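You operate a simulated robot arm through the tools that you are given. There is no shell and no other tool. Be economical: measure what you need, move in short steps, check, and stop when the job is done.

Carry out the task below with a simulated robot arm. There is one attempt and no reset: what you move stays moved.

Task
Fill the carton on the line one stand with two jars of its own lot and fold it shut.
Fine: the lot stands on the caps; the other jars stay on the turntable.

The check looks at the end state, three seconds after you hand in, the way a careful person would. Anything else that was tipped, shoved, dropped, spilled or broken makes it a failure. A push-on lid holds only when it is set on centred and level and pressed home; a screw cap is set on level and turned clockwise until tight. Flat cloth is picked up by pressing the open fingertips on it (5 to 10 N) and closing them slowly along it; thin cloth reads only 2 to 8 mm in the jaws.

Robot
A 7-joint arm with a two-finger gripper, on a carriage that runs on a rail from [6.3, 0] to [-231.7, 0.1] (x, y) and turns from -167 to 165 degrees about z. Base frame: it is fixed where the carriage stands at the start and does not move with it; the origin is on the floor, on the carriage's upright axis, x ahead of it, y to its left, z up. Readings come in cm, degrees, newtons and seconds.
Its first joint turns from -149.0 to 149.0 degrees. Places, roughly: long flap c of the big carton with the green dot [80, 30, 80]; long flap d of the big carton with the green dot [80, 0, 90]; short flap a of the green-dot big carton [100, 10, 90]; short flap b of the green-dot big carton [50, 10, 90]. Payload 2.45 kg.
The tool frame sits at the grasp point between the pads (the TCP): z along the fingers, y along the line on which they close. The tips reach 2.6 cm beyond it. Largest opening 9.6 cm; the body of the gripper starts 6.9 cm behind the TCP.
Orientation is told as [roll, pitch, yaw] about the base's x, y, z axes, in that order, counted from this pose: with the fingers straight down and closing along the base's y, the tool's x points along the base's -x, its y along +y and its z along -z.

Tools
- The arm moves only by the tool move_arm. Its argument "series" is a list that holds one entry, the list of rows, each a list of 7 numbers: the finger opening in cm, from 0 to 9.6, then the shift along the tool's x, y, z in units of 40 mm (1.0 is 40 mm), then the turn, a rotation vector about the tool's x, y, z in units of 5 degrees (1.0 is 5 degrees). In form: [[[jaw, x, y, z, rx, ry, rz], ...]]. A call has 1 to 10 rows; each row shifts and turns the commanded pose from where the row before left it, along the tool's axes as they then stand. A call with a number of a shift or a turn outside -1 to 1 is refused whole. A row lasts 0.2 s, in which the tool goes at most 5 cm and 8.6 degrees; a call with a longer step from one row to the next is refused whole, and so is a gripper value outside its range. A pose out of reach is approached as far as the arm can. The call stops where the force on the tool passes 40 N (or 10 N more than at its start, if that is more) or the arm is blocked; 0.2 s more then pass. Each finger halts on what it meets, pressing with about 29 N; the grip force reading is that of the motor and also rises with nothing between the fingers. The clock runs only during rows and for 0.2 s after the last one: add rows that do not move to give the fingers time. The reply holds the time, the measured pose of the TCP, the force on the tool along the base axes, the opening and the grip force, in the units named above and with some noise, with the torque about the TCP (base axes, N m) and any sound that the robot's microphone picked up.
- Cameras (640 x 400 px; columns grow to the right, rows downward): "scene" is now at [3.72, 13.42, 166.12]; the picture's right is [-0.38, -0.92, 0.00], its down [-0.63, 0.26, -0.74] and it looks along [0.68, -0.28, -0.68] (base axes); focal length 286 px, centre (320, 200). "wrist" rides on the gripper at [8.2, 0.3, -9.8] in the tool frame; the picture's right is [-0.04, 1.00, 0.00], its down [-0.73, -0.03, -0.68] and it looks along [-0.68, -0.03, 0.73] (tool axes); focal length 256 px, centre (320, 200). There is no depth. A picture from a camera that has moved, and an enlarged one, comes with that camera's place and axes in the base frame and with its lens. The place of the scene camera against the robot may be out by one fixed shift of up to 1.2 cm in any direction.
- camera(camera): a new picture of that camera. No time passes.
- lift_body(by): slides the trunk up (or, below 0, down) by that many cm; the arm and the scene camera ride with it, the base frame stays. It gives what a move gives, with no picture.
- base_move(legs): drives the robot by 1 to 6 legs, each [ahead, left, turn to the left] in cm, cm and degrees, along the robot's own axes; the way and the turn of a leg run together, so that a leg with both is an arc; at most 150 cm and 180 degrees a leg. The arm and the cameras ride along, it lands a little off, and it stops where it bumps. It keeps to its track: a leg is cut to what the track allows. It gives what a move gives.
- turn_head(pan, tilt): turns the head with the scene camera to pan (to the left, within 155 degrees either way) and tilt (down, from -29 to 69), counted from straight ahead of the robot. It gives what a move gives.
- zoom(camera, box): a new picture of the part [left, top, right, bottom] of that camera's present view, enlarged. No time passes.
- hand_in(): hands the job in; it is judged then, once.

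Go step by step. Nothing tells you exact positions but the pictures and the camera data: compare them with the known pose of the tool, close in by small moves and look again before you grip or let go. The budget is 120 turns and 90 pictures, counting those below and the enlarged ones. Unless the task says otherwise, let go and move clear before handing in, and close with one line.

The tools are called after "Request:" as name(argument=value, ...) on one line, values as JSON. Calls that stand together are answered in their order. move_arm: Moves the arm, as the interface text tells. Its arguments: {"type":"object","properties":{"series":{"type":"array"}},"required":["series"]} The other tools are called the same way: lift_body (by) slides the trunk up or down; base_move (legs) drives the base; turn_head (pan, tilt) turns the head that bears the scene camera; camera (camera) takes a picture; zoom (camera, box) takes an enlarged picture of a part of a camera's view; hand_in () hands the job in.

At the start:

```text
clock: 0.0
tcp_pos: [87.92, 24.5, 120.04]
ee_rot: [0.0, -0.1, 0.0]
force: [0.1, 0.0, -0.4]
moment: [-0.01, 0.01, 0.01]
gripper_width: 9.61
gripper_force: 0.1
trunk travel left (down, up): [-65.0, 6.0]
robot x, y, heading: [0.04, 0.35, -0.1]
head pan, tilt: [-22.4, 42.6]
```

scene: 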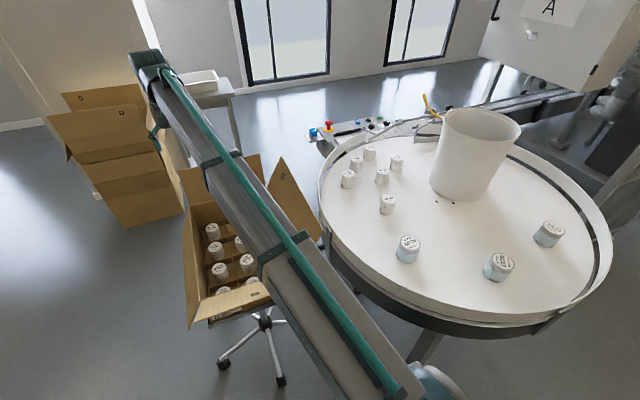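
wrist: 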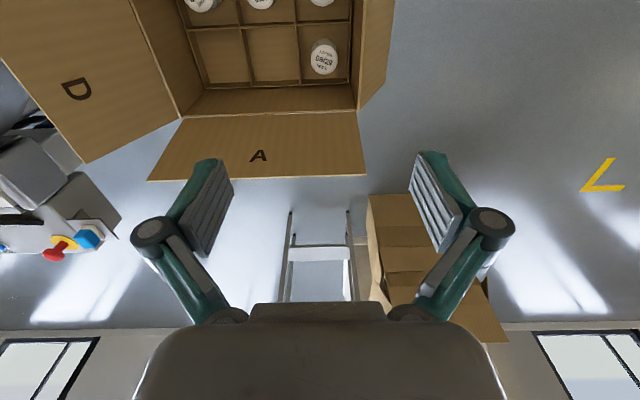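

I see an open carton on a stand beneath the arm, a turntable with jars on the right, and other cartons further away. I'll look closer at the carton and at the labels.

Request:
zoom(camera="scene", box=[170, 140, 330, 340])

Request:
zoom(camera="scene", box=[320, 120, 600, 295])

Request:
zoom(camera="wrist", box=[130, 0, 400, 168])

```text
2.00 times, centred on (250, 240) of scene
camera zoom: at [3.72, 13.42, 166.12], right [-0.38, -0.92, 0.0], down [-0.63, 0.26, -0.74], along [0.68, -0.28, -0.68], focal length 571 px, centre (460, 120)
```

zoom: 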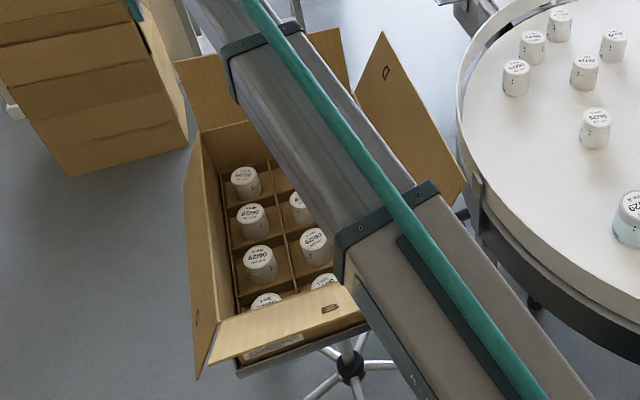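

```text
2.29 times, centred on (460, 208) of scene
camera zoom: at [3.72, 13.42, 166.12], right [-0.38, -0.92, 0.0], down [-0.63, 0.26, -0.74], along [0.68, -0.28, -0.68], focal length 653 px, centre (0, 183)
```

zoom: 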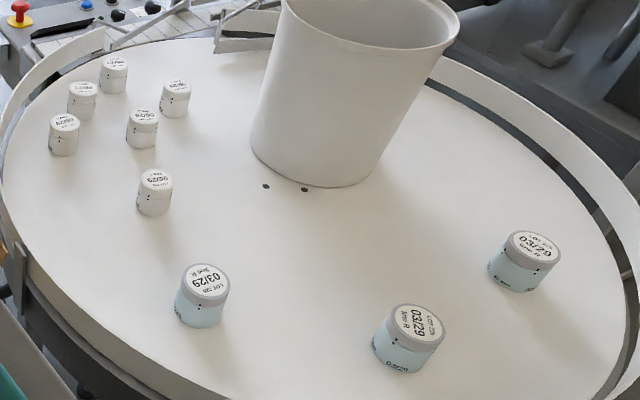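

```text
2.37 times, centred on (265, 84) of wrist
camera zoom: at [79.89, 24.86, 129.93], right [0.04, 1.0, 0.0], down [0.73, -0.03, 0.68], along [0.68, -0.03, -0.73], focal length 607 px, centre (450, 475)
```

zoom: 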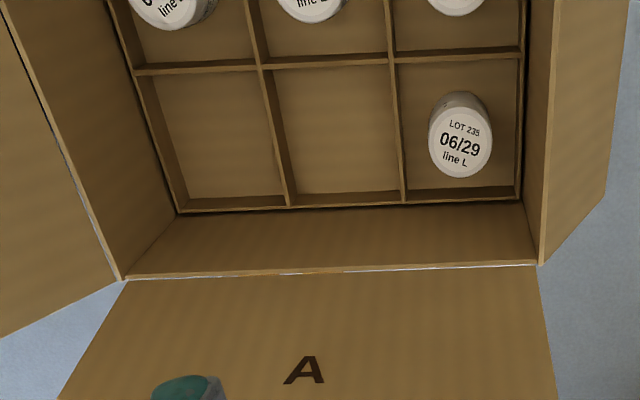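

The near carton holds LOT 235 06/29 jars with two empty cells visible. I'll look around for other stands and signs that say which is "line one".

Request:
turn_head(pan=150, tilt=25)

Request:
camera(camera="scene")

Request:
turn_head(pan=-110, tilt=25)

Request:
camera(camera="scene")

Request:
turn_head(pan=-35, tilt=15)

Request:
camera(camera="scene")

Request:
turn_head(pan=50, tilt=25)

Request:
camera(camera="scene")

```text
clock: 2.6
tcp_pos: [88.08, 24.5, 120.13]
ee_rot: [0.0, 0.0, 0.0]
force: [0.6, -0.5, 0.6]
moment: [0.0, 0.0, 0.0]
gripper_width: 9.58
gripper_force: 0.1
trunk travel left (down, up): [-65.0, 6.0]
robot x, y, heading: [-0.14, 0.06, 0.1]
head pan, tilt: [150.0, 25.0]
```

```text
84 pictures are left
camera scene: at [-11.95, 21.19, 168.83], right [0.5, 0.87, 0.0], down [0.37, -0.21, -0.91], along [-0.78, 0.45, -0.42], focal length 286 px, centre (320, 200)
```

scene: 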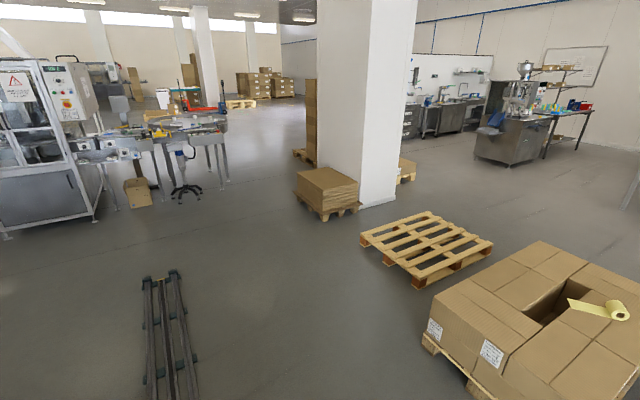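

```text
clock: 6.2
tcp_pos: [88.01, 24.53, 120.12]
ee_rot: [-0.1, 0.1, 0.0]
force: [0.5, -0.5, 1.2]
moment: [0.0, -0.03, -0.01]
gripper_width: 9.62
gripper_force: 0.0
trunk travel left (down, up): [-65.0, 6.0]
robot x, y, heading: [-0.01, 0.02, -0.1]
head pan, tilt: [-110.0, 25.0]
```

```text
83 pictures are left
camera scene: at [-7.12, 7.92, 168.83], right [-0.94, 0.34, 0.0], down [0.14, 0.4, -0.91], along [-0.31, -0.85, -0.42], focal length 286 px, centre (320, 200)
```

scene: 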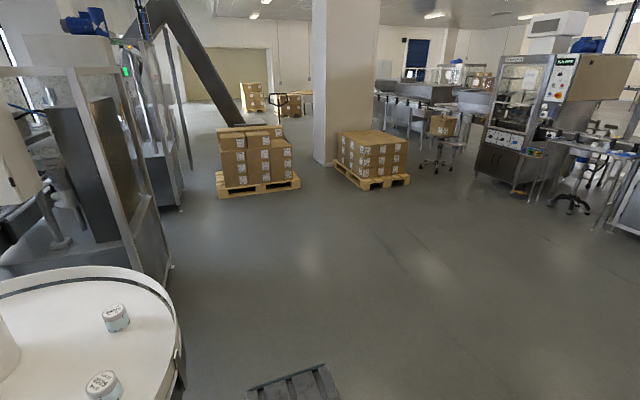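

```text
clock: 7.7
tcp_pos: [87.96, 24.46, 120.11]
ee_rot: [-0.1, -0.1, -0.1]
force: [-1.0, 0.5, -0.4]
moment: [0.0, 0.0, -0.01]
gripper_width: 9.63
gripper_force: 0.1
trunk travel left (down, up): [-65.0, 6.0]
robot x, y, heading: [0.26, 0.33, 0.0]
head pan, tilt: [-35.0, 15.0]
```

```text
82 pictures are left
camera scene: at [3.68, 11.22, 170.46], right [-0.57, -0.82, 0.0], down [-0.21, 0.15, -0.97], along [0.79, -0.55, -0.26], focal length 286 px, centre (320, 200)
```

scene: 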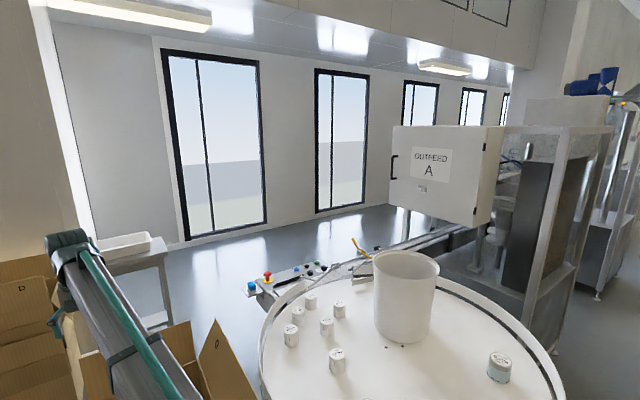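

```text
clock: 9.3
tcp_pos: [88.05, 24.5, 120.19]
ee_rot: [0.0, 0.0, 0.0]
force: [-0.5, 0.6, -1.1]
moment: [-0.01, -0.01, -0.01]
gripper_width: 9.59
gripper_force: 0.1
trunk travel left (down, up): [-65.0, 6.0]
robot x, y, heading: [-0.07, -0.11, 0.2]
head pan, tilt: [50.0, 25.0]
```

```text
81 pictures are left
camera scene: at [1.96, 23.64, 168.84], right [0.77, -0.64, 0.0], down [-0.27, -0.32, -0.91], along [0.58, 0.69, -0.42], focal length 286 px, centre (320, 200)
```

scene: 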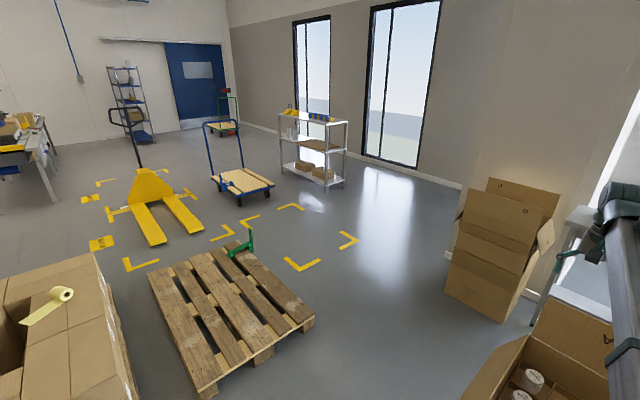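

The stand directly in front seems to be the working one; there is another stool with a carton far off on another line. I'll read labels there and on the caps of the small jars.

Request:
turn_head(pan=-110, tilt=20)

Request:
zoom(camera="scene", box=[370, 20, 640, 190])

Request:
turn_head(pan=-35, tilt=45)

Request:
camera(camera="scene")

Request:
zoom(camera="wrist", box=[170, 0, 360, 90])

```text
clock: 11.8
tcp_pos: [88.03, 24.45, 120.08]
ee_rot: [0.0, 0.0, -0.1]
force: [0.0, 0.2, 0.2]
moment: [-0.03, -0.03, 0.03]
gripper_width: 9.59
gripper_force: 0.1
trunk travel left (down, up): [-65.0, 6.0]
robot x, y, heading: [-0.19, -0.05, -0.0]
head pan, tilt: [-110.0, 20.0]
```

```text
2.35 times, centred on (505, 105) of scene
camera zoom: at [-7.15, 7.83, 169.64], right [-0.94, 0.34, 0.0], down [0.12, 0.32, -0.94], along [-0.32, -0.88, -0.34], focal length 672 px, centre (-115, 424)
```

zoom: 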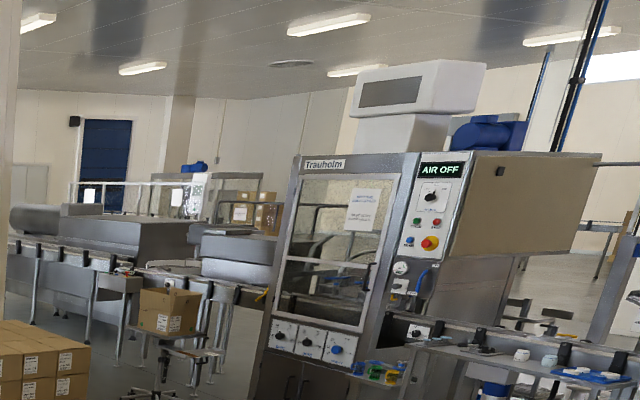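

```text
clock: 13.2
tcp_pos: [87.94, 24.52, 120.2]
ee_rot: [0.1, 0.0, 0.0]
force: [0.1, 0.5, -0.5]
moment: [0.02, 0.01, -0.04]
gripper_width: 9.6
gripper_force: 0.0
trunk travel left (down, up): [-65.0, 6.0]
robot x, y, heading: [-0.01, -0.14, 0.1]
head pan, tilt: [-35.0, 45.0]
```

```text
79 pictures are left
camera scene: at [2.69, 11.91, 165.78], right [-0.57, -0.82, 0.0], down [-0.58, 0.41, -0.71], along [0.58, -0.41, -0.71], focal length 286 px, centre (320, 200)
```

scene: 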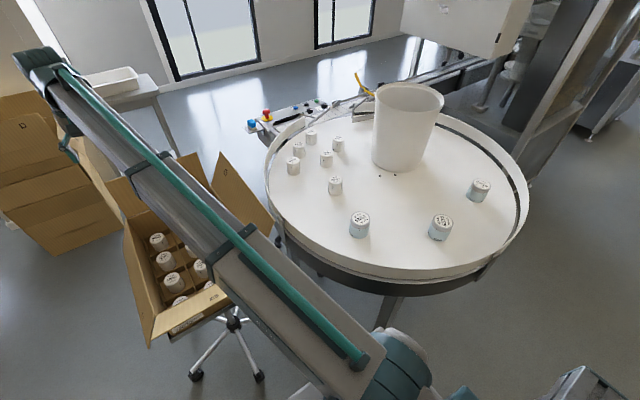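

```text
3.37 times, centred on (265, 45) of wrist
camera zoom: at [79.89, 24.86, 129.93], right [0.04, 1.0, 0.0], down [0.73, -0.03, 0.68], along [0.68, -0.03, -0.73], focal length 862 px, centre (505, 722)
```

zoom: 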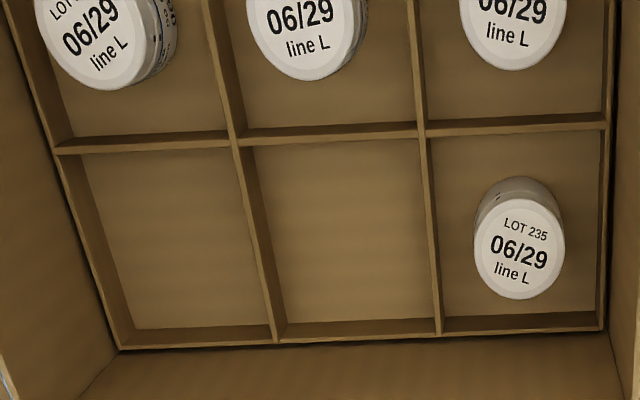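

Only this carton is being worked. I'll zoom on the small jars' caps to read the lots.

Request:
zoom(camera="scene", box=[282, 128, 354, 173])

Request:
zoom(camera="scene", box=[315, 170, 379, 240])

Request:
zoom(camera="scene", box=[90, 140, 290, 350])

```text
8.89 times, centred on (318, 150) of scene
camera zoom: at [2.69, 11.91, 165.78], right [-0.57, -0.82, 0.0], down [-0.58, 0.41, -0.71], along [0.58, -0.41, -0.71], focal length 2539 px, centre (338, 640)
```

zoom: 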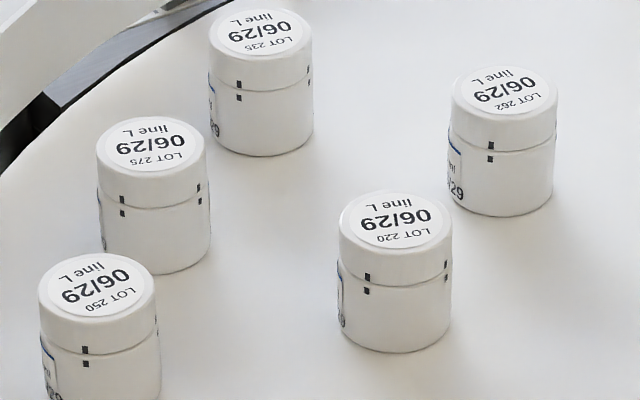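

```text
5.71 times, centred on (347, 205) of scene
camera zoom: at [2.69, 11.91, 165.78], right [-0.57, -0.82, 0.0], down [-0.58, 0.41, -0.71], along [0.58, -0.41, -0.71], focal length 1632 px, centre (166, 171)
```

zoom: 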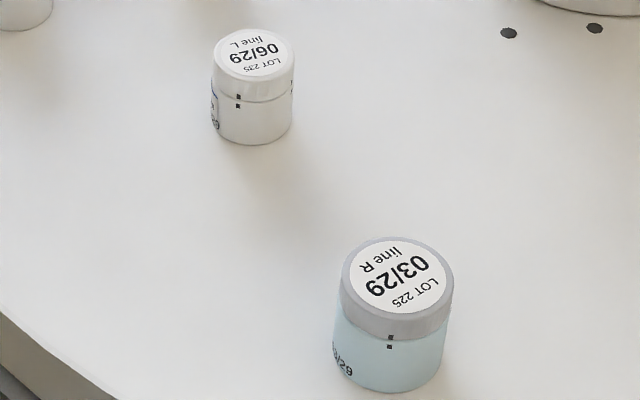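

```text
1.90 times, centred on (190, 245) of scene
camera zoom: at [2.69, 11.91, 165.78], right [-0.57, -0.82, 0.0], down [-0.58, 0.41, -0.71], along [0.58, -0.41, -0.71], focal length 544 px, centre (568, 114)
```

zoom: 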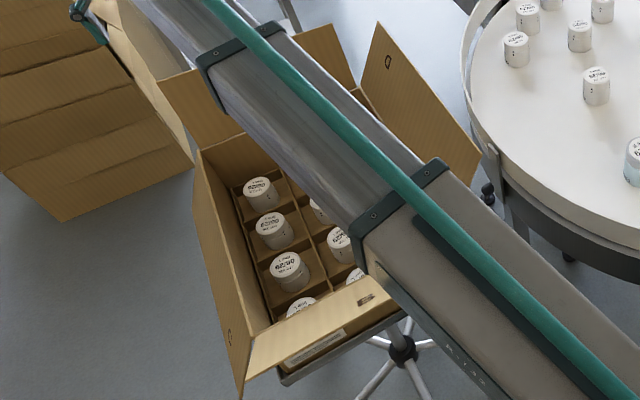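

LOT 235 jars on the table are the isolated near jar and the farthest jar of the cluster, with the other four being decoys 250, 275, 220 and 262. I'll bring the wrist camera toward the near jar to measure the table height.

Request:
move_arm(series=[[[9.6, 0.5, -1, 0, 0, 0, 0], [9.6, 0.5, -1, 0, 0, 0, 0], [9.6, 0.5, -1, 0, 0, 0, 0], [9.6, 0.5, -1, 0, 0, 0, 0], [9.6, 0.5, -1, 0, 0, 0, 0], [9.6, 0.5, -1, 0, 0, 0, 0], [9.6, 0.5, -1, 0, 0, 0, 0], [9.6, 0.5, -1, 0, 0, 0, 0], [9.6, 0.5, -1, 0, 0, 0, 0], [9.6, 0.5, -1, 0, 0, 0, 0]]])

Request:
camera(camera="wrist")

Request:
camera(camera="scene")

```text
clock: 15.4
tcp_pos: [68.06, -15.51, 119.81]
ee_rot: [0.0, 0.0, 0.0]
force: [0.2, -1.0, 0.4]
moment: [0.02, -0.01, -0.01]
gripper_width: 9.63
gripper_force: 0.0
trunk travel left (down, up): [-65.0, 6.0]
robot x, y, heading: [-0.17, -0.21, -0.1]
head pan, tilt: [-35.0, 45.0]
```

```text
74 pictures are left
camera wrist: at [59.96, -15.18, 129.59], right [0.04, 1.0, 0.0], down [0.73, -0.03, 0.68], along [0.68, -0.03, -0.73], focal length 256 px, centre (320, 200)
```

wrist: 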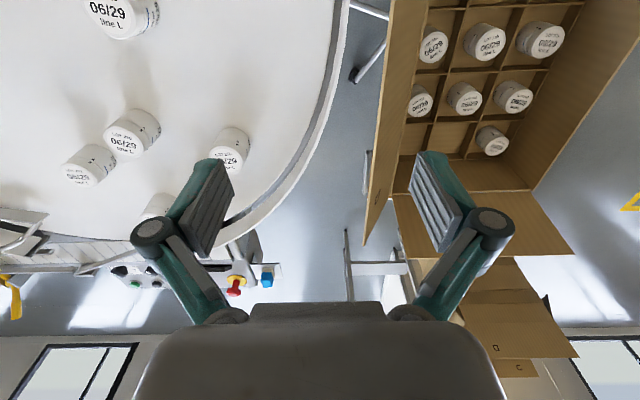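

```text
73 pictures are left
camera scene: at [2.66, 11.88, 165.78], right [-0.57, -0.82, 0.0], down [-0.58, 0.41, -0.71], along [0.58, -0.41, -0.71], focal length 286 px, centre (320, 200)
```

scene: 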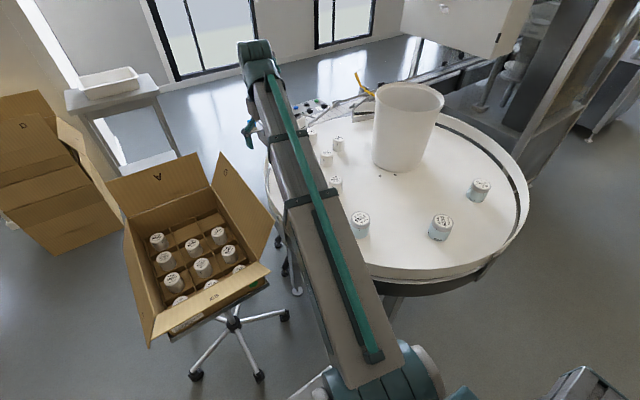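

The near LOT 235 jar is around (63,-37), cap top ~98; the far one around (95,-48.5), at the edge of reach. I'll drive to the rail's forward end, and bring the wrist camera over the jars.

Request:
base_move(legs=[[6.3, 0, 0]])

Request:
move_arm(series=[[[9.6, 0.8, -0.9, 0, 0, 0, 0], [9.6, 0.8, -0.9, 0, 0, 0, 0], [9.6, 0.8, -0.9, 0, 0, 0, 0], [9.6, 0.8, -0.9, 0, 0, 0, 0], [9.6, 0.8, -0.9, 0, 0, 0, 0], [9.6, 0, -1, 0, 0, 0, 0]]])

Request:
camera(camera="wrist")

Request:
camera(camera="scene")

```text
clock: 16.4
tcp_pos: [74.3, -15.4, 119.72]
ee_rot: [0.0, 0.0, 0.1]
force: [0.0, -0.3, -0.8]
moment: [-0.04, 0.04, -0.02]
gripper_width: 9.58
gripper_force: 0.0
trunk travel left (down, up): [-65.0, 6.0]
robot x, y, heading: [6.07, 0.15, 0.1]
head pan, tilt: [-35.0, 45.0]
```

```text
clock: 17.8
tcp_pos: [58.07, -37.13, 119.95]
ee_rot: [-0.1, 0.0, 0.1]
force: [0.2, 0.0, -0.1]
moment: [-0.01, 0.0, -0.04]
gripper_width: 9.57
gripper_force: 0.1
trunk travel left (down, up): [-65.0, 6.0]
robot x, y, heading: [6.54, 0.11, -0.2]
head pan, tilt: [-35.0, 45.0]
```

```text
72 pictures are left
camera wrist: at [50.05, -36.85, 129.67], right [0.04, 1.0, 0.0], down [0.73, -0.03, 0.68], along [0.68, -0.03, -0.73], focal length 256 px, centre (320, 200)
```

wrist: 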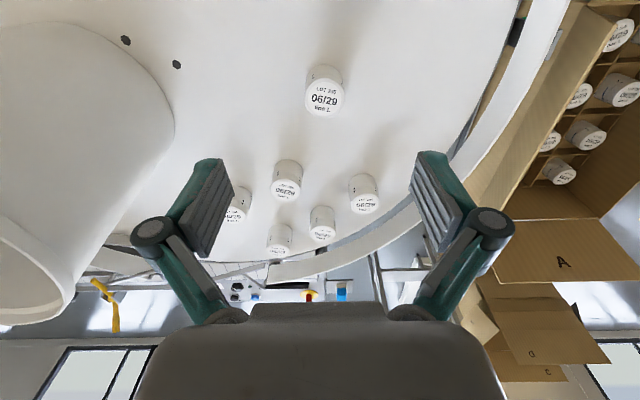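

```text
71 pictures are left
camera scene: at [8.7, 11.86, 165.78], right [-0.57, -0.82, 0.0], down [-0.58, 0.41, -0.71], along [0.58, -0.4, -0.71], focal length 286 px, centre (320, 200)
```

scene: 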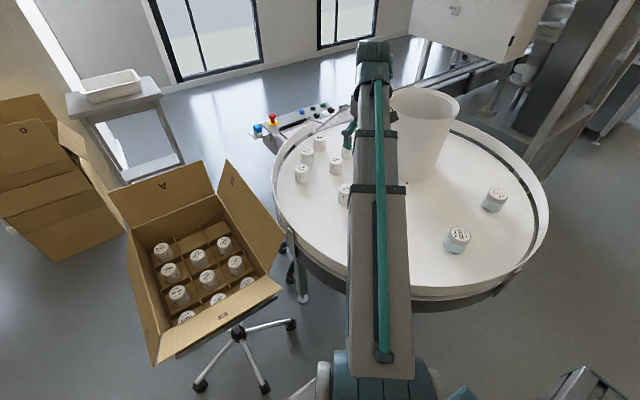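

Near jar cap measured at (62.8,-37.1,96.7); far LOT 235 jar at about (93.4,-47.2). I'll zoom in on the carton to see its cells and flaps.

Request:
zoom(camera="scene", box=[100, 150, 300, 370])

Request:
zoom(camera="wrist", box=[250, 50, 400, 280])

```text
1.82 times, centred on (200, 260) of scene
camera zoom: at [8.7, 11.86, 165.78], right [-0.57, -0.82, 0.0], down [-0.58, 0.41, -0.71], along [0.58, -0.4, -0.71], focal length 519 px, centre (538, 91)
```

zoom: 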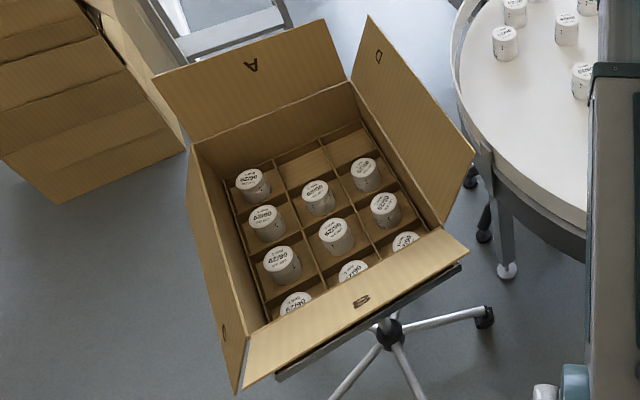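

```text
1.74 times, centred on (325, 165) of wrist
camera zoom: at [50.05, -36.85, 129.67], right [0.04, 1.0, 0.0], down [0.73, -0.03, 0.68], along [0.68, -0.03, -0.73], focal length 445 px, centre (311, 261)
```

zoom: 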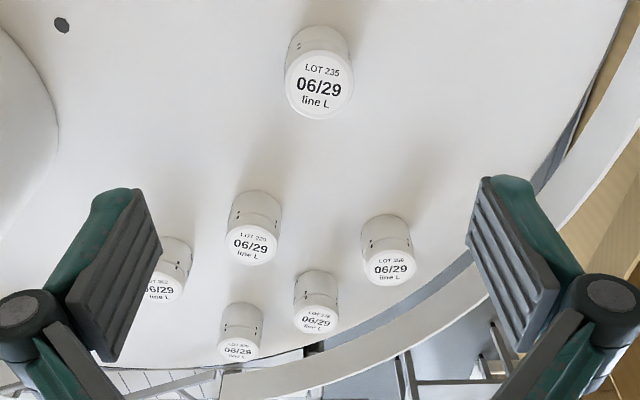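

The carton has ten jars and two empty cells (middle and -y columns of the A row). I'll lower over the near jar.

Request:
move_arm(series=[[[8.4, -0.3, 0, 0.85, 0, 0, 0], [8.4, -0.3, 0, 0.85, 0, 0, 0], [8.4, -0.3, 0, 0.85, 0, 0, 0], [8.4, -0.28, 0, 0.85, 0, 0, 0], [8.4, 0, 0, 0.9, 0, 0, 0], [8.4, 0, 0, 0.9, 0, 0, 0], [8.4, 0, 0, 0, 0, 0, 0]]])

Request:
camera(camera="wrist")

```text
clock: 19.4
tcp_pos: [62.69, -37.45, 98.86]
ee_rot: [0.0, 0.1, 0.1]
force: [0.7, 0.4, -0.8]
moment: [0.01, -0.03, -0.01]
gripper_width: 8.4
gripper_force: 0.1
trunk travel left (down, up): [-65.0, 6.0]
robot x, y, heading: [5.95, 0.24, 0.1]
head pan, tilt: [-35.0, 45.0]
```

```text
68 pictures are left
camera wrist: at [54.68, -37.15, 108.68], right [0.04, 1.0, 0.0], down [0.73, -0.03, 0.68], along [0.68, -0.03, -0.73], focal length 256 px, centre (320, 200)
```

wrist: 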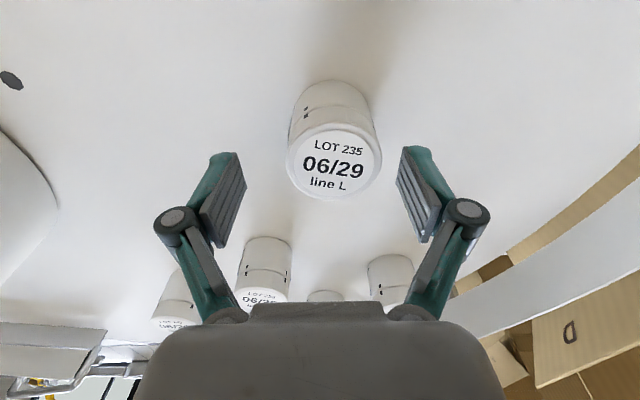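

Jar's cap is at about (62.95,-36.8); I centre, descend and grip.

Request:
move_arm(series=[[[8.4, -0.07, 0.15, 0.5, 0, 0, 0], [8.4, 0, 0, 0.5, 0, 0, 0], [8.4, 0, 0, 0, 0, 0, 0], [5.0, 0, 0, 0, 0, 0, 0], [4.6, 0, 0, 0, 0, 0, 0], [4.6, 0, 0, 0, 0, 0, 0], [4.6, 0, 0, 0, 0, 0, 0]]])

Request:
camera(camera="wrist")

```text
clock: 21.0
tcp_pos: [63.18, -36.81, 94.72]
ee_rot: [0.0, 0.0, 0.1]
force: [0.8, 0.0, 0.7]
moment: [0.02, -0.02, -0.01]
gripper_width: 5.1
gripper_force: 28.7
trunk travel left (down, up): [-65.0, 6.0]
robot x, y, heading: [5.86, 0.08, -0.0]
head pan, tilt: [-35.0, 45.0]
```

```text
67 pictures are left
camera wrist: at [55.03, -36.43, 104.63], right [0.04, 1.0, 0.0], down [0.73, -0.03, 0.68], along [0.68, -0.03, -0.73], focal length 256 px, centre (320, 200)
```

wrist: 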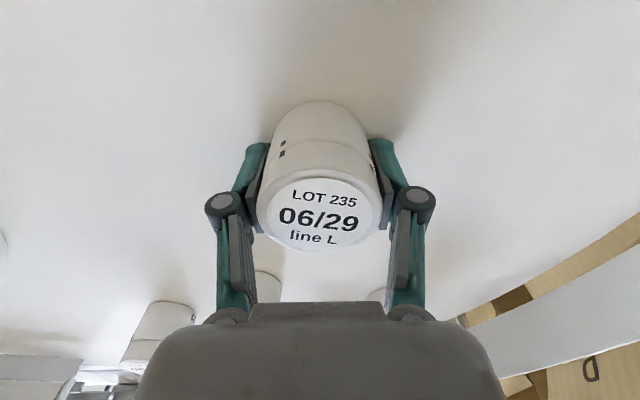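

Gripped (5.1 cm). Lift, and carry toward the carton to look into its cells.

Request:
move_arm(series=[[[4.6, 0, 0, -0.4, 0, 0, 0], [4.6, 0, 0, -1, 0, 0, 0], [4.6, 0, 0, -1, 0, 0, 0], [4.6, 0, 0, -1, 0, 0, 0], [4.6, 0, 0, -1, 0, 0, 0], [4.6, 0, 0, -1, 0, 0, 0], [4.6, 0, 0, -1, 0, 0, 0]]])

Request:
move_arm(series=[[[4.6, 0, 0.6, 0, 0, 0, 0], [4.6, -0.4, 1, 0, 0, 0, 0], [4.6, -0.4, 1, 0, 0, 0, 0], [4.6, -0.4, 1, 0, 0, 0, 0], [4.6, -0.4, 1, 0, 0, 0, 0], [4.6, -0.4, 1, 0, 0, 0, 0], [4.6, -0.4, 1, 0, 0, 0, 0], [4.6, -0.4, 1, 0, 0, 0, 0], [4.6, -0.4, 1, 0, 0, 0, 0], [4.6, -0.4, 1, 0, 0, 0, 0]]])

Request:
camera(camera="wrist")

Request:
camera(camera="scene")

```text
clock: 22.6
tcp_pos: [63.2, -36.61, 120.44]
ee_rot: [0.0, 0.1, 0.1]
force: [0.3, 0.1, -1.1]
moment: [-0.02, 0.02, 0.02]
gripper_width: 5.08
gripper_force: 29.2
trunk travel left (down, up): [-65.0, 6.0]
robot x, y, heading: [5.92, 0.01, 0.3]
head pan, tilt: [-35.0, 45.0]
```

```text
clock: 24.8
tcp_pos: [77.78, 1.54, 120.62]
ee_rot: [-0.1, 0.0, 0.0]
force: [-0.1, 0.1, -1.4]
moment: [-0.01, 0.02, 0.01]
gripper_width: 5.11
gripper_force: 29.2
trunk travel left (down, up): [-65.0, 6.0]
robot x, y, heading: [6.24, -0.22, 0.3]
head pan, tilt: [-35.0, 45.0]
```

```text
66 pictures are left
camera wrist: at [69.65, 1.9, 130.39], right [0.04, 1.0, 0.0], down [0.73, -0.03, 0.68], along [0.68, -0.03, -0.73], focal length 256 px, centre (320, 200)
```

wrist: 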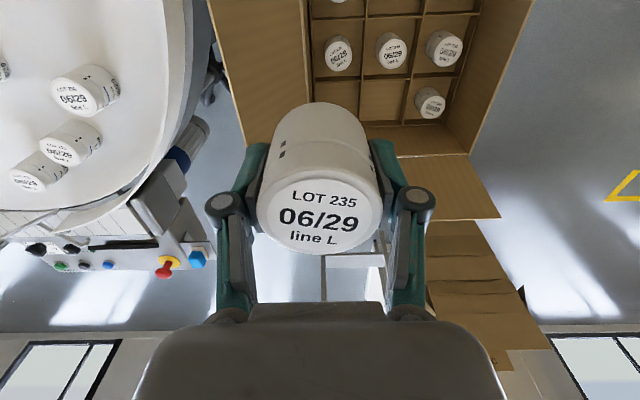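

```text
65 pictures are left
camera scene: at [8.72, 11.96, 165.77], right [-0.57, -0.82, 0.0], down [-0.58, 0.4, -0.71], along [0.58, -0.41, -0.71], focal length 286 px, centre (320, 200)
```

scene: 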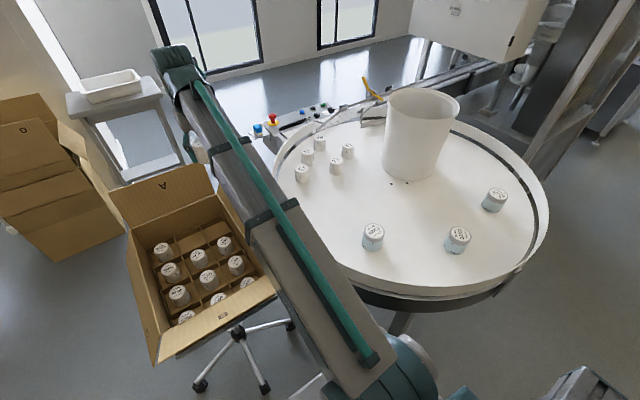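

Cell geometry: lone jar in the A row at (93.4,25.05), cap top 76.2, cells about 10 cm; so empty cells at (93.3,15) and (93.3,5.2). Moving above the middle cell and partway down.

Request:
move_arm(series=[[[4.6, -0.776, 0.673, 0, 0, 0, 0], [4.6, -0.776, 0.673, 0, 0, 0, 0], [4.6, -0.776, 0.673, 0, 0, 0, 0], [4.6, -0.776, 0.673, 0, 0, 0, 0], [4.6, -0.776, 0.673, 0, 0, 0, 0], [4.6, 0, 0, 1, 0, 0, 0], [4.6, 0, 0, 1, 0, 0, 0], [4.6, 0, 0, 1, 0, 0, 0], [4.6, 0, 0, 1, 0, 0, 0], [4.6, 0, 0, 1, 0, 0, 0]]])

Request:
camera(camera="wrist")

Request:
camera(camera="scene")

```text
clock: 27.0
tcp_pos: [93.15, 15.36, 100.89]
ee_rot: [-0.1, 0.0, 0.1]
force: [0.5, 0.0, -1.0]
moment: [-0.01, -0.03, 0.01]
gripper_width: 5.11
gripper_force: 28.8
trunk travel left (down, up): [-65.0, 6.0]
robot x, y, heading: [6.13, 0.2, 0.0]
head pan, tilt: [-35.0, 45.0]
```

```text
64 pictures are left
camera wrist: at [84.92, 15.67, 110.72], right [0.04, 1.0, 0.0], down [0.73, -0.03, 0.68], along [0.68, -0.03, -0.73], focal length 256 px, centre (320, 200)
```

wrist: 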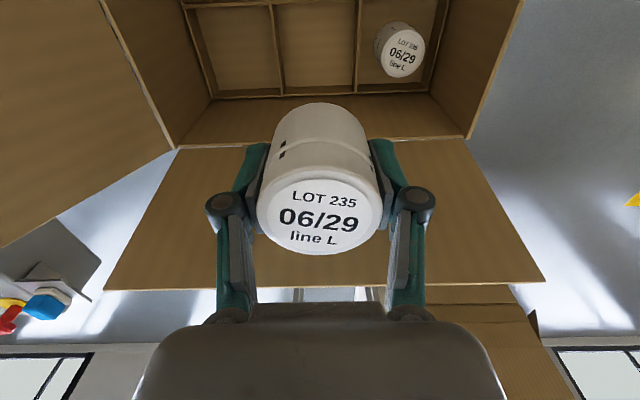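

```text
63 pictures are left
camera scene: at [8.72, 11.93, 165.78], right [-0.57, -0.82, 0.0], down [-0.58, 0.4, -0.71], along [0.58, -0.4, -0.71], focal length 286 px, centre (320, 200)
```

scene: 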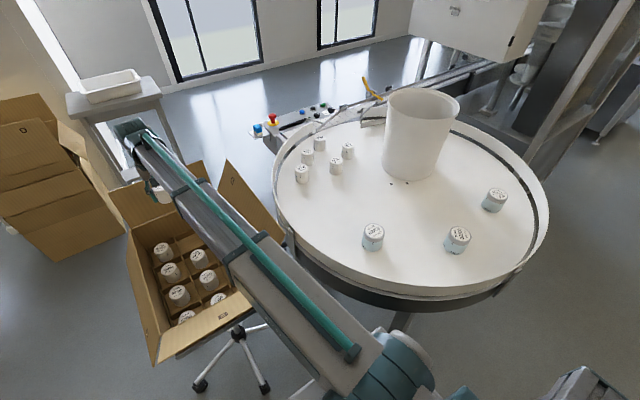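

Alignment is good (cell centre ~ (93.5,15.0)). Lowering the jar into the cell.

Request:
move_arm(series=[[[4.6, -0.06, -0.08, 0.8, 0, 0, 0], [4.6, 0, 0, 0.9, 0, 0, 0], [4.6, 0, 0, 0.9, 0, 0, 0], [4.6, 0, 0, 0.9, 0, 0, 0], [4.6, 0, 0, 0.9, 0, 0, 0], [4.6, 0, 0, 0.8, 0, 0, 0], [4.6, 0, 0, 0.6, 0, 0, 0], [4.6, 0, 0, 0.3, 0, 0, 0], [4.6, 0, 0, 0.2, 0, 0, 0]]])

Request:
camera(camera="wrist")

```text
clock: 29.0
tcp_pos: [92.99, 14.67, 75.24]
ee_rot: [0.0, 0.0, 0.1]
force: [0.2, 0.2, -1.4]
moment: [-0.02, -0.02, 0.02]
gripper_width: 5.09
gripper_force: 29.1
trunk travel left (down, up): [-65.0, 6.0]
robot x, y, heading: [5.81, -0.24, 0.4]
head pan, tilt: [-35.0, 45.0]
```

```text
62 pictures are left
camera wrist: at [84.99, 15.06, 85.11], right [0.04, 1.0, 0.0], down [0.73, -0.03, 0.68], along [0.68, -0.03, -0.73], focal length 256 px, centre (320, 200)
```

wrist: 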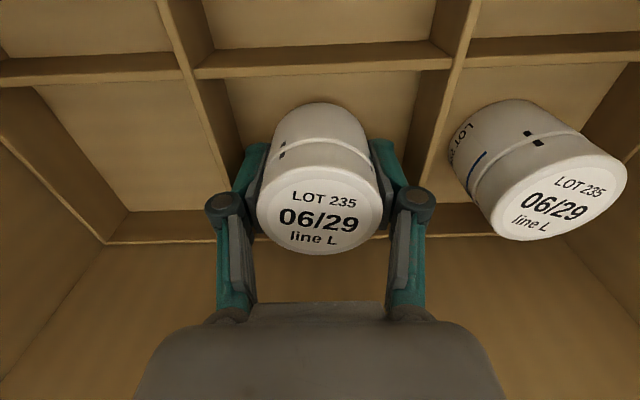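

Inside the cell. Lowering gently to touch the floor.

Request:
move_arm(series=[[[4.6, 0, 0, 0.1, 0, 0, 0], [4.6, 0, 0, 0.1, 0, 0, 0], [4.6, 0, 0, 0, 0, 0, 0]]])

```text
clock: 29.8
tcp_pos: [93.26, 14.66, 74.57]
ee_rot: [0.0, 0.0, 0.1]
force: [0.5, 0.3, -1.1]
moment: [0.01, -0.05, 0.04]
gripper_width: 5.1
gripper_force: 28.9
trunk travel left (down, up): [-65.0, 6.0]
robot x, y, heading: [5.79, -0.45, 0.2]
head pan, tilt: [-35.0, 45.0]
```

Request:
move_arm(series=[[[4.6, 0, 0, 0.07, 0, 0, 0], [4.6, 0, 0, 0.07, 0, 0, 0], [4.6, 0, 0, 0, 0, 0, 0]]])

Request:
camera(camera="wrist")

```text
clock: 30.6
tcp_pos: [93.11, 14.75, 74.09]
ee_rot: [0.0, -0.1, 0.1]
force: [1.6, 2.5, 7.5]
moment: [0.02, 0.13, -0.04]
gripper_width: 5.1
gripper_force: 28.4
trunk travel left (down, up): [-65.0, 6.0]
robot x, y, heading: [5.78, 0.22, 0.2]
head pan, tilt: [-35.0, 45.0]
```

```text
61 pictures are left
camera wrist: at [85.02, 15.07, 83.96], right [0.04, 1.0, 0.0], down [0.73, -0.03, 0.68], along [0.68, -0.03, -0.73], focal length 256 px, centre (320, 200)
```

wrist: 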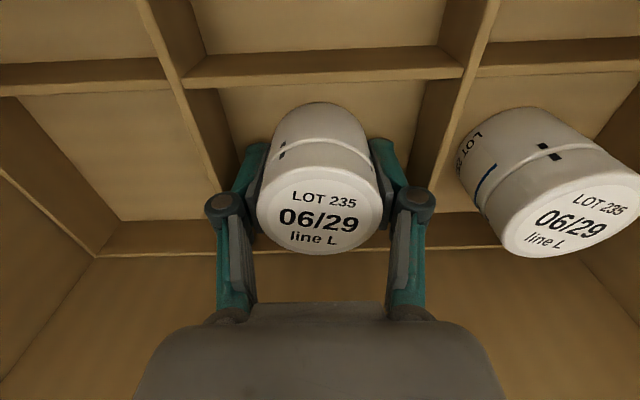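

Floor contact at 74.1. Release to 6.8 cm and rise.

Request:
move_arm(series=[[[6.8, 0, 0, 0, 0, 0, 0], [6.8, 0, 0, 0, 0, 0, 0], [6.8, 0, 0, -0.3, 0, 0, 0], [6.8, 0, 0, -0.8, 0, 0, 0], [6.8, 0, 0, -1, 0, 0, 0], [6.8, 0, 0, -1, 0, 0, 0], [6.8, 0, 0, -1, 0, 0, 0], [6.8, 0, 0, -1, 0, 0, 0], [6.8, 0, 0, -1, 0, 0, 0], [6.8, 0, 0, -1, 0, 0, 0]]])

Request:
move_arm(series=[[[6.8, 0, 0, -1, 0, 0, 0], [6.8, 0, 0, -1, 0, 0, 0], [6.8, 0, 0, -1, 0, 0, 0], [6.8, 0, 0, -1, 0, 0, 0], [6.8, 0, -0.6, 0, 0, 0, 0], [6.8, 0, -1, 0, 0, 0, 0], [6.8, 0, -1, 0, 0, 0, 0], [6.8, 0, -1, 0, 0, 0, 0], [6.8, 0, -1, 0, 0, 0, 0], [6.8, 0, -1, 0, 0, 0, 0]]])

Request:
camera(camera="wrist")

```text
clock: 32.8
tcp_pos: [93.24, 14.74, 102.47]
ee_rot: [-0.1, 0.0, 0.1]
force: [-0.4, 0.4, 0.5]
moment: [-0.04, -0.02, 0.0]
gripper_width: 6.78
gripper_force: 0.1
trunk travel left (down, up): [-65.0, 6.0]
robot x, y, heading: [5.82, 0.08, -0.1]
head pan, tilt: [-35.0, 45.0]
```

```text
clock: 35.0
tcp_pos: [93.39, -7.72, 118.23]
ee_rot: [0.1, 0.0, 0.1]
force: [-0.5, -0.2, 0.3]
moment: [0.03, 0.0, 0.0]
gripper_width: 6.82
gripper_force: 0.0
trunk travel left (down, up): [-65.0, 6.0]
robot x, y, heading: [5.85, 0.07, 0.2]
head pan, tilt: [-35.0, 45.0]
```

```text
60 pictures are left
camera wrist: at [85.26, -7.37, 128.08], right [0.04, 1.0, 0.0], down [0.73, -0.03, 0.68], along [0.68, -0.03, -0.73], focal length 256 px, centre (320, 200)
```

wrist: 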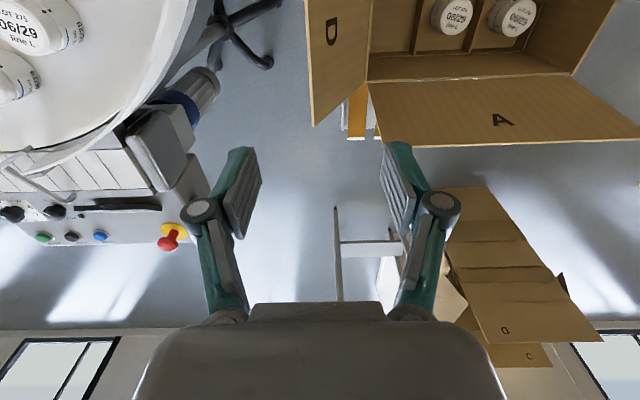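

First jar placed. Now to the far LOT 235 jar; move above and short of it to look.

Request:
move_arm(series=[[[8.4, 0.2, -1, 0, 0, 0, 0], [8.4, 0.2, -1, 0, 0, 0, 0], [8.4, 0.2, -1, 0, 0, 0, 0], [8.4, 0.2, -1, 0, 0, 0, 0], [8.4, 0.2, -1, 0, 0, 0, 0], [8.4, 0.2, -1, 0, 0, 0, 0], [8.4, 0.2, -1, 0, 0, 0, 0], [8.4, 0.2, -1, 0, 0, 0, 0], [8.4, 0.2, -1, 0.7, 0, 0, 0], [8.4, 0, -0.8, 0.7, 0, 0, 0]]])

Request:
camera(camera="wrist")

```text
clock: 37.2
tcp_pos: [86.07, -47.17, 112.79]
ee_rot: [0.0, -0.1, 0.1]
force: [-0.9, 0.3, 0.9]
moment: [0.0, 0.0, 0.01]
gripper_width: 8.39
gripper_force: 0.1
trunk travel left (down, up): [-65.0, 6.0]
robot x, y, heading: [5.85, -0.33, 0.4]
head pan, tilt: [-35.0, 45.0]
```

```text
59 pictures are left
camera wrist: at [78.01, -46.75, 122.61], right [0.04, 1.0, 0.0], down [0.73, -0.03, 0.68], along [0.68, -0.03, -0.73], focal length 256 px, centre (320, 200)
```

wrist: 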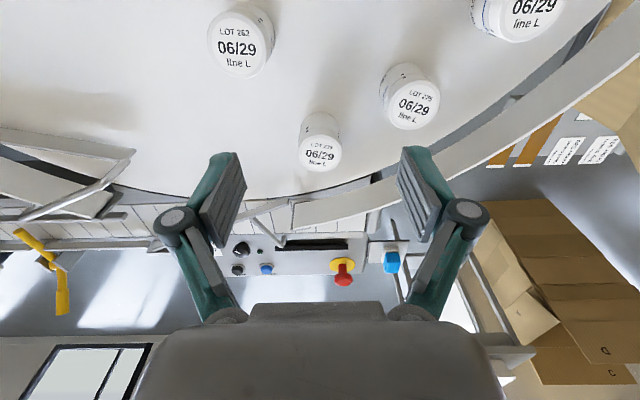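

The far jar's cap is near (94.4,-47.5). Approaching above it.

Request:
move_arm(series=[[[8.4, -0.5, -0.02, 0.6, 0, 0, 0], [8.4, -0.5, -0.02, 0.6, 0, 0, 0], [8.4, -0.5, -0.02, 0.6, 0, 0, 0], [8.4, -0.5, 0, 0.7, 0, 0, 0], [8.4, 0, 0, 0.7, 0, 0, 0], [8.4, 0, 0, 0, 0, 0, 0]]])

Request:
camera(camera="wrist")

```text
clock: 38.6
tcp_pos: [93.92, -46.95, 100.0]
ee_rot: [0.0, 0.0, 0.1]
force: [0.9, -0.1, -0.4]
moment: [0.0, 0.0, -0.04]
gripper_width: 8.42
gripper_force: 0.2
trunk travel left (down, up): [-65.0, 6.0]
robot x, y, heading: [5.85, 0.15, 0.1]
head pan, tilt: [-35.0, 45.0]
```

```text
58 pictures are left
camera wrist: at [85.78, -46.69, 109.74], right [0.04, 1.0, 0.0], down [0.73, -0.03, 0.68], along [0.68, -0.03, -0.73], focal length 256 px, centre (320, 200)
```

wrist: 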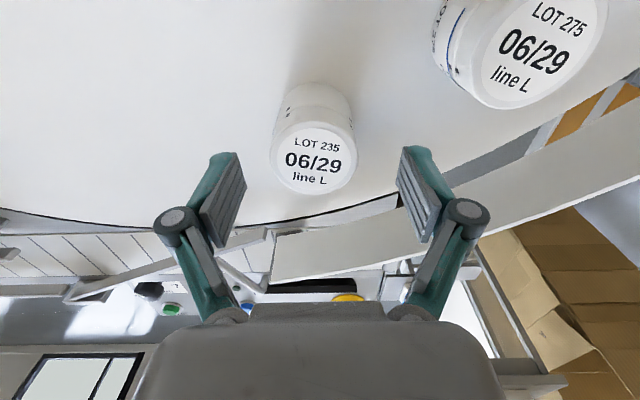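

Small correction, descend and grip.

Request:
move_arm(series=[[[8.4, -0.13, -0.11, 0.4, 0, 0, 0], [8.4, 0, 0, 0.45, 0, 0, 0], [8.4, 0, 0, 0.45, 0, 0, 0], [8.4, 0, 0, 0, 0, 0, 0], [5.2, 0, 0, 0, 0, 0, 0], [4.6, 0, 0, 0, 0, 0, 0], [4.6, 0, 0, 0, 0, 0, 0], [4.6, 0, 0, 0, 0, 0, 0]]])

Request:
camera(camera="wrist")

```text
clock: 40.4
tcp_pos: [94.4, -47.69, 94.64]
ee_rot: [0.0, 0.1, 0.1]
force: [0.9, 0.5, -0.4]
moment: [-0.05, 0.0, -0.02]
gripper_width: 5.09
gripper_force: 29.3
trunk travel left (down, up): [-65.0, 6.0]
robot x, y, heading: [6.0, 0.07, 0.3]
head pan, tilt: [-35.0, 45.0]
```

```text
57 pictures are left
camera wrist: at [86.47, -47.29, 104.57], right [0.04, 1.0, 0.0], down [0.73, -0.03, 0.68], along [0.68, -0.03, -0.73], focal length 256 px, centre (320, 200)
```

wrist: 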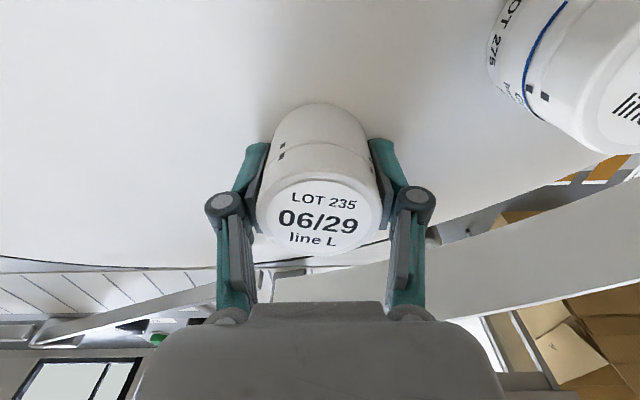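

Gripped. Lift straight up to ~118 then carry across.

Request:
move_arm(series=[[[4.6, 0, 0, -0.4, 0, 0, 0], [4.6, 0, 0, -0.8, 0, 0, 0], [4.6, 0, 0, -0.9, 0, 0, 0], [4.6, 0, 0, -0.9, 0, 0, 0], [4.6, 0.1, 0, -0.9, 0, 0, 0], [4.6, 0.1, 0, -0.9, 0, 0, 0], [4.6, 0.1, 0.3, -0.9, 0, 0, 0], [4.6, 0.2, 0.7, -0.3, 0, 0, 0], [4.6, 0.2, 1, 0, 0, 0, 0]]])

Request:
move_arm(series=[[[4.6, 0, 1, 0, 0, 0, 0], [4.6, 0, 1, 0, 0, 0, 0], [4.6, 0, 1, 0, 0, 0, 0], [4.6, 0, 1, 0, 0, 0, 0], [4.6, 0, 1, 0, 0, 0, 0], [4.6, 0, 1, 0, 0, 0, 0], [4.6, -0.1, 1, 0, 0, 0, 0], [4.6, -0.1, 1, 0, 0, 0, 0], [4.6, -0.1, 1, 0, 0, 0, 0], [4.6, -0.1, 1, 0, 0, 0, 0]]])

```text
clock: 42.4
tcp_pos: [91.94, -39.6, 119.01]
ee_rot: [0.0, 0.0, 0.1]
force: [0.6, 0.0, -0.1]
moment: [-0.03, -0.01, 0.02]
gripper_width: 5.09
gripper_force: 29.0
trunk travel left (down, up): [-65.0, 6.0]
robot x, y, heading: [6.0, 0.09, 0.1]
head pan, tilt: [-35.0, 45.0]
```

```text
clock: 44.6
tcp_pos: [93.25, 0.54, 118.71]
ee_rot: [0.0, 0.0, 0.0]
force: [0.4, 0.1, -1.0]
moment: [0.0, 0.0, -0.01]
gripper_width: 5.1
gripper_force: 28.8
trunk travel left (down, up): [-65.0, 6.0]
robot x, y, heading: [6.09, -0.14, -0.0]
head pan, tilt: [-35.0, 45.0]
```

Now over to y≈5.1, down to about z 92, and check.

Request:
move_arm(series=[[[4.6, -0.03, 0.6, 0, 0, 0, 0], [4.6, 0, 0.55, 0.6, 0, 0, 0], [4.6, 0, 0, 1, 0, 0, 0], [4.6, 0, 0, 1, 0, 0, 0], [4.6, 0, 0, 1, 0, 0, 0], [4.6, 0, 0, 1, 0, 0, 0], [4.6, 0, 0, 1, 0, 0, 0], [4.6, 0, 0, 1, 0, 0, 0]]])

Request:
camera(camera="wrist")

```text
clock: 46.4
tcp_pos: [93.55, 5.18, 92.41]
ee_rot: [0.0, 0.0, 0.1]
force: [-0.7, -0.1, -1.4]
moment: [0.01, -0.02, -0.03]
gripper_width: 5.09
gripper_force: 29.2
trunk travel left (down, up): [-65.0, 6.0]
robot x, y, heading: [6.2, 0.16, 0.3]
head pan, tilt: [-35.0, 45.0]
```

```text
56 pictures are left
camera wrist: at [85.41, 5.4, 102.29], right [0.04, 1.0, 0.0], down [0.73, -0.03, 0.68], along [0.68, -0.03, -0.73], focal length 256 px, centre (320, 200)
```

wrist: 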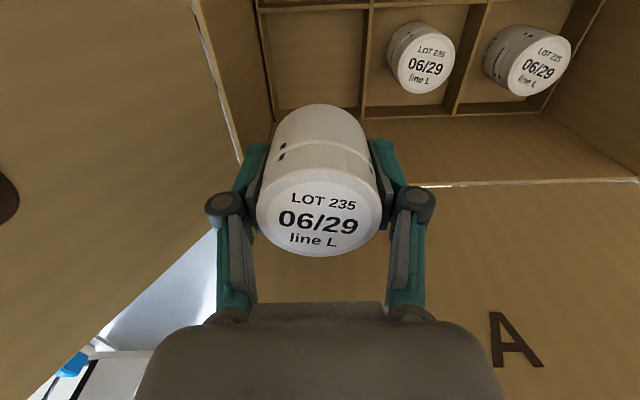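

Aligned; lowering into the cell.

Request:
move_arm(series=[[[4.6, 0.03, 0, 0.8, 0, 0, 0], [4.6, 0, 0, 0.9, 0, 0, 0], [4.6, 0, 0, 0.9, 0, 0, 0], [4.6, 0, 0, 0.9, 0, 0, 0], [4.6, 0, 0, 0.6, 0, 0, 0], [4.6, 0, 0, 0.25, 0, 0, 0], [4.6, 0, 0, 0.1, 0, 0, 0], [4.6, 0, 0, 0.07, 0, 0, 0], [4.6, 0, 0, 0, 0, 0, 0]]])

Request:
camera(camera="wrist")

```text
clock: 48.4
tcp_pos: [93.45, 5.12, 74.29]
ee_rot: [-0.1, 0.0, 0.1]
force: [-0.2, -0.5, -1.2]
moment: [-0.03, -0.03, -0.02]
gripper_width: 5.09
gripper_force: 29.1
trunk travel left (down, up): [-65.0, 6.0]
robot x, y, heading: [5.73, 0.12, -0.0]
head pan, tilt: [-35.0, 45.0]
```

```text
55 pictures are left
camera wrist: at [85.31, 5.46, 84.11], right [0.04, 1.0, 0.0], down [0.73, -0.03, 0.68], along [0.68, -0.03, -0.73], focal length 256 px, centre (320, 200)
```

wrist: 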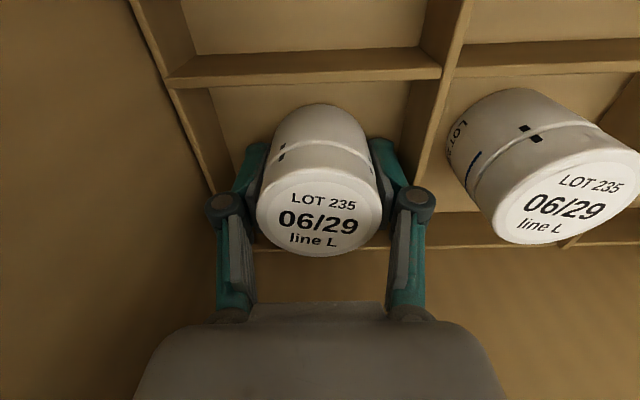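

Request:
move_arm(series=[[[4.6, 0, 0, 0.06, 0, 0, 0], [4.6, 0, 0, 0, 0, 0, 0]]])

```text
clock: 49.0
tcp_pos: [93.36, 5.09, 74.14]
ee_rot: [-0.1, 0.0, 0.0]
force: [0.8, 1.9, 6.3]
moment: [0.0, 0.18, -0.05]
gripper_width: 5.08
gripper_force: 28.9
trunk travel left (down, up): [-65.0, 6.0]
robot x, y, heading: [5.92, 0.18, -0.0]
head pan, tilt: [-35.0, 45.0]
```

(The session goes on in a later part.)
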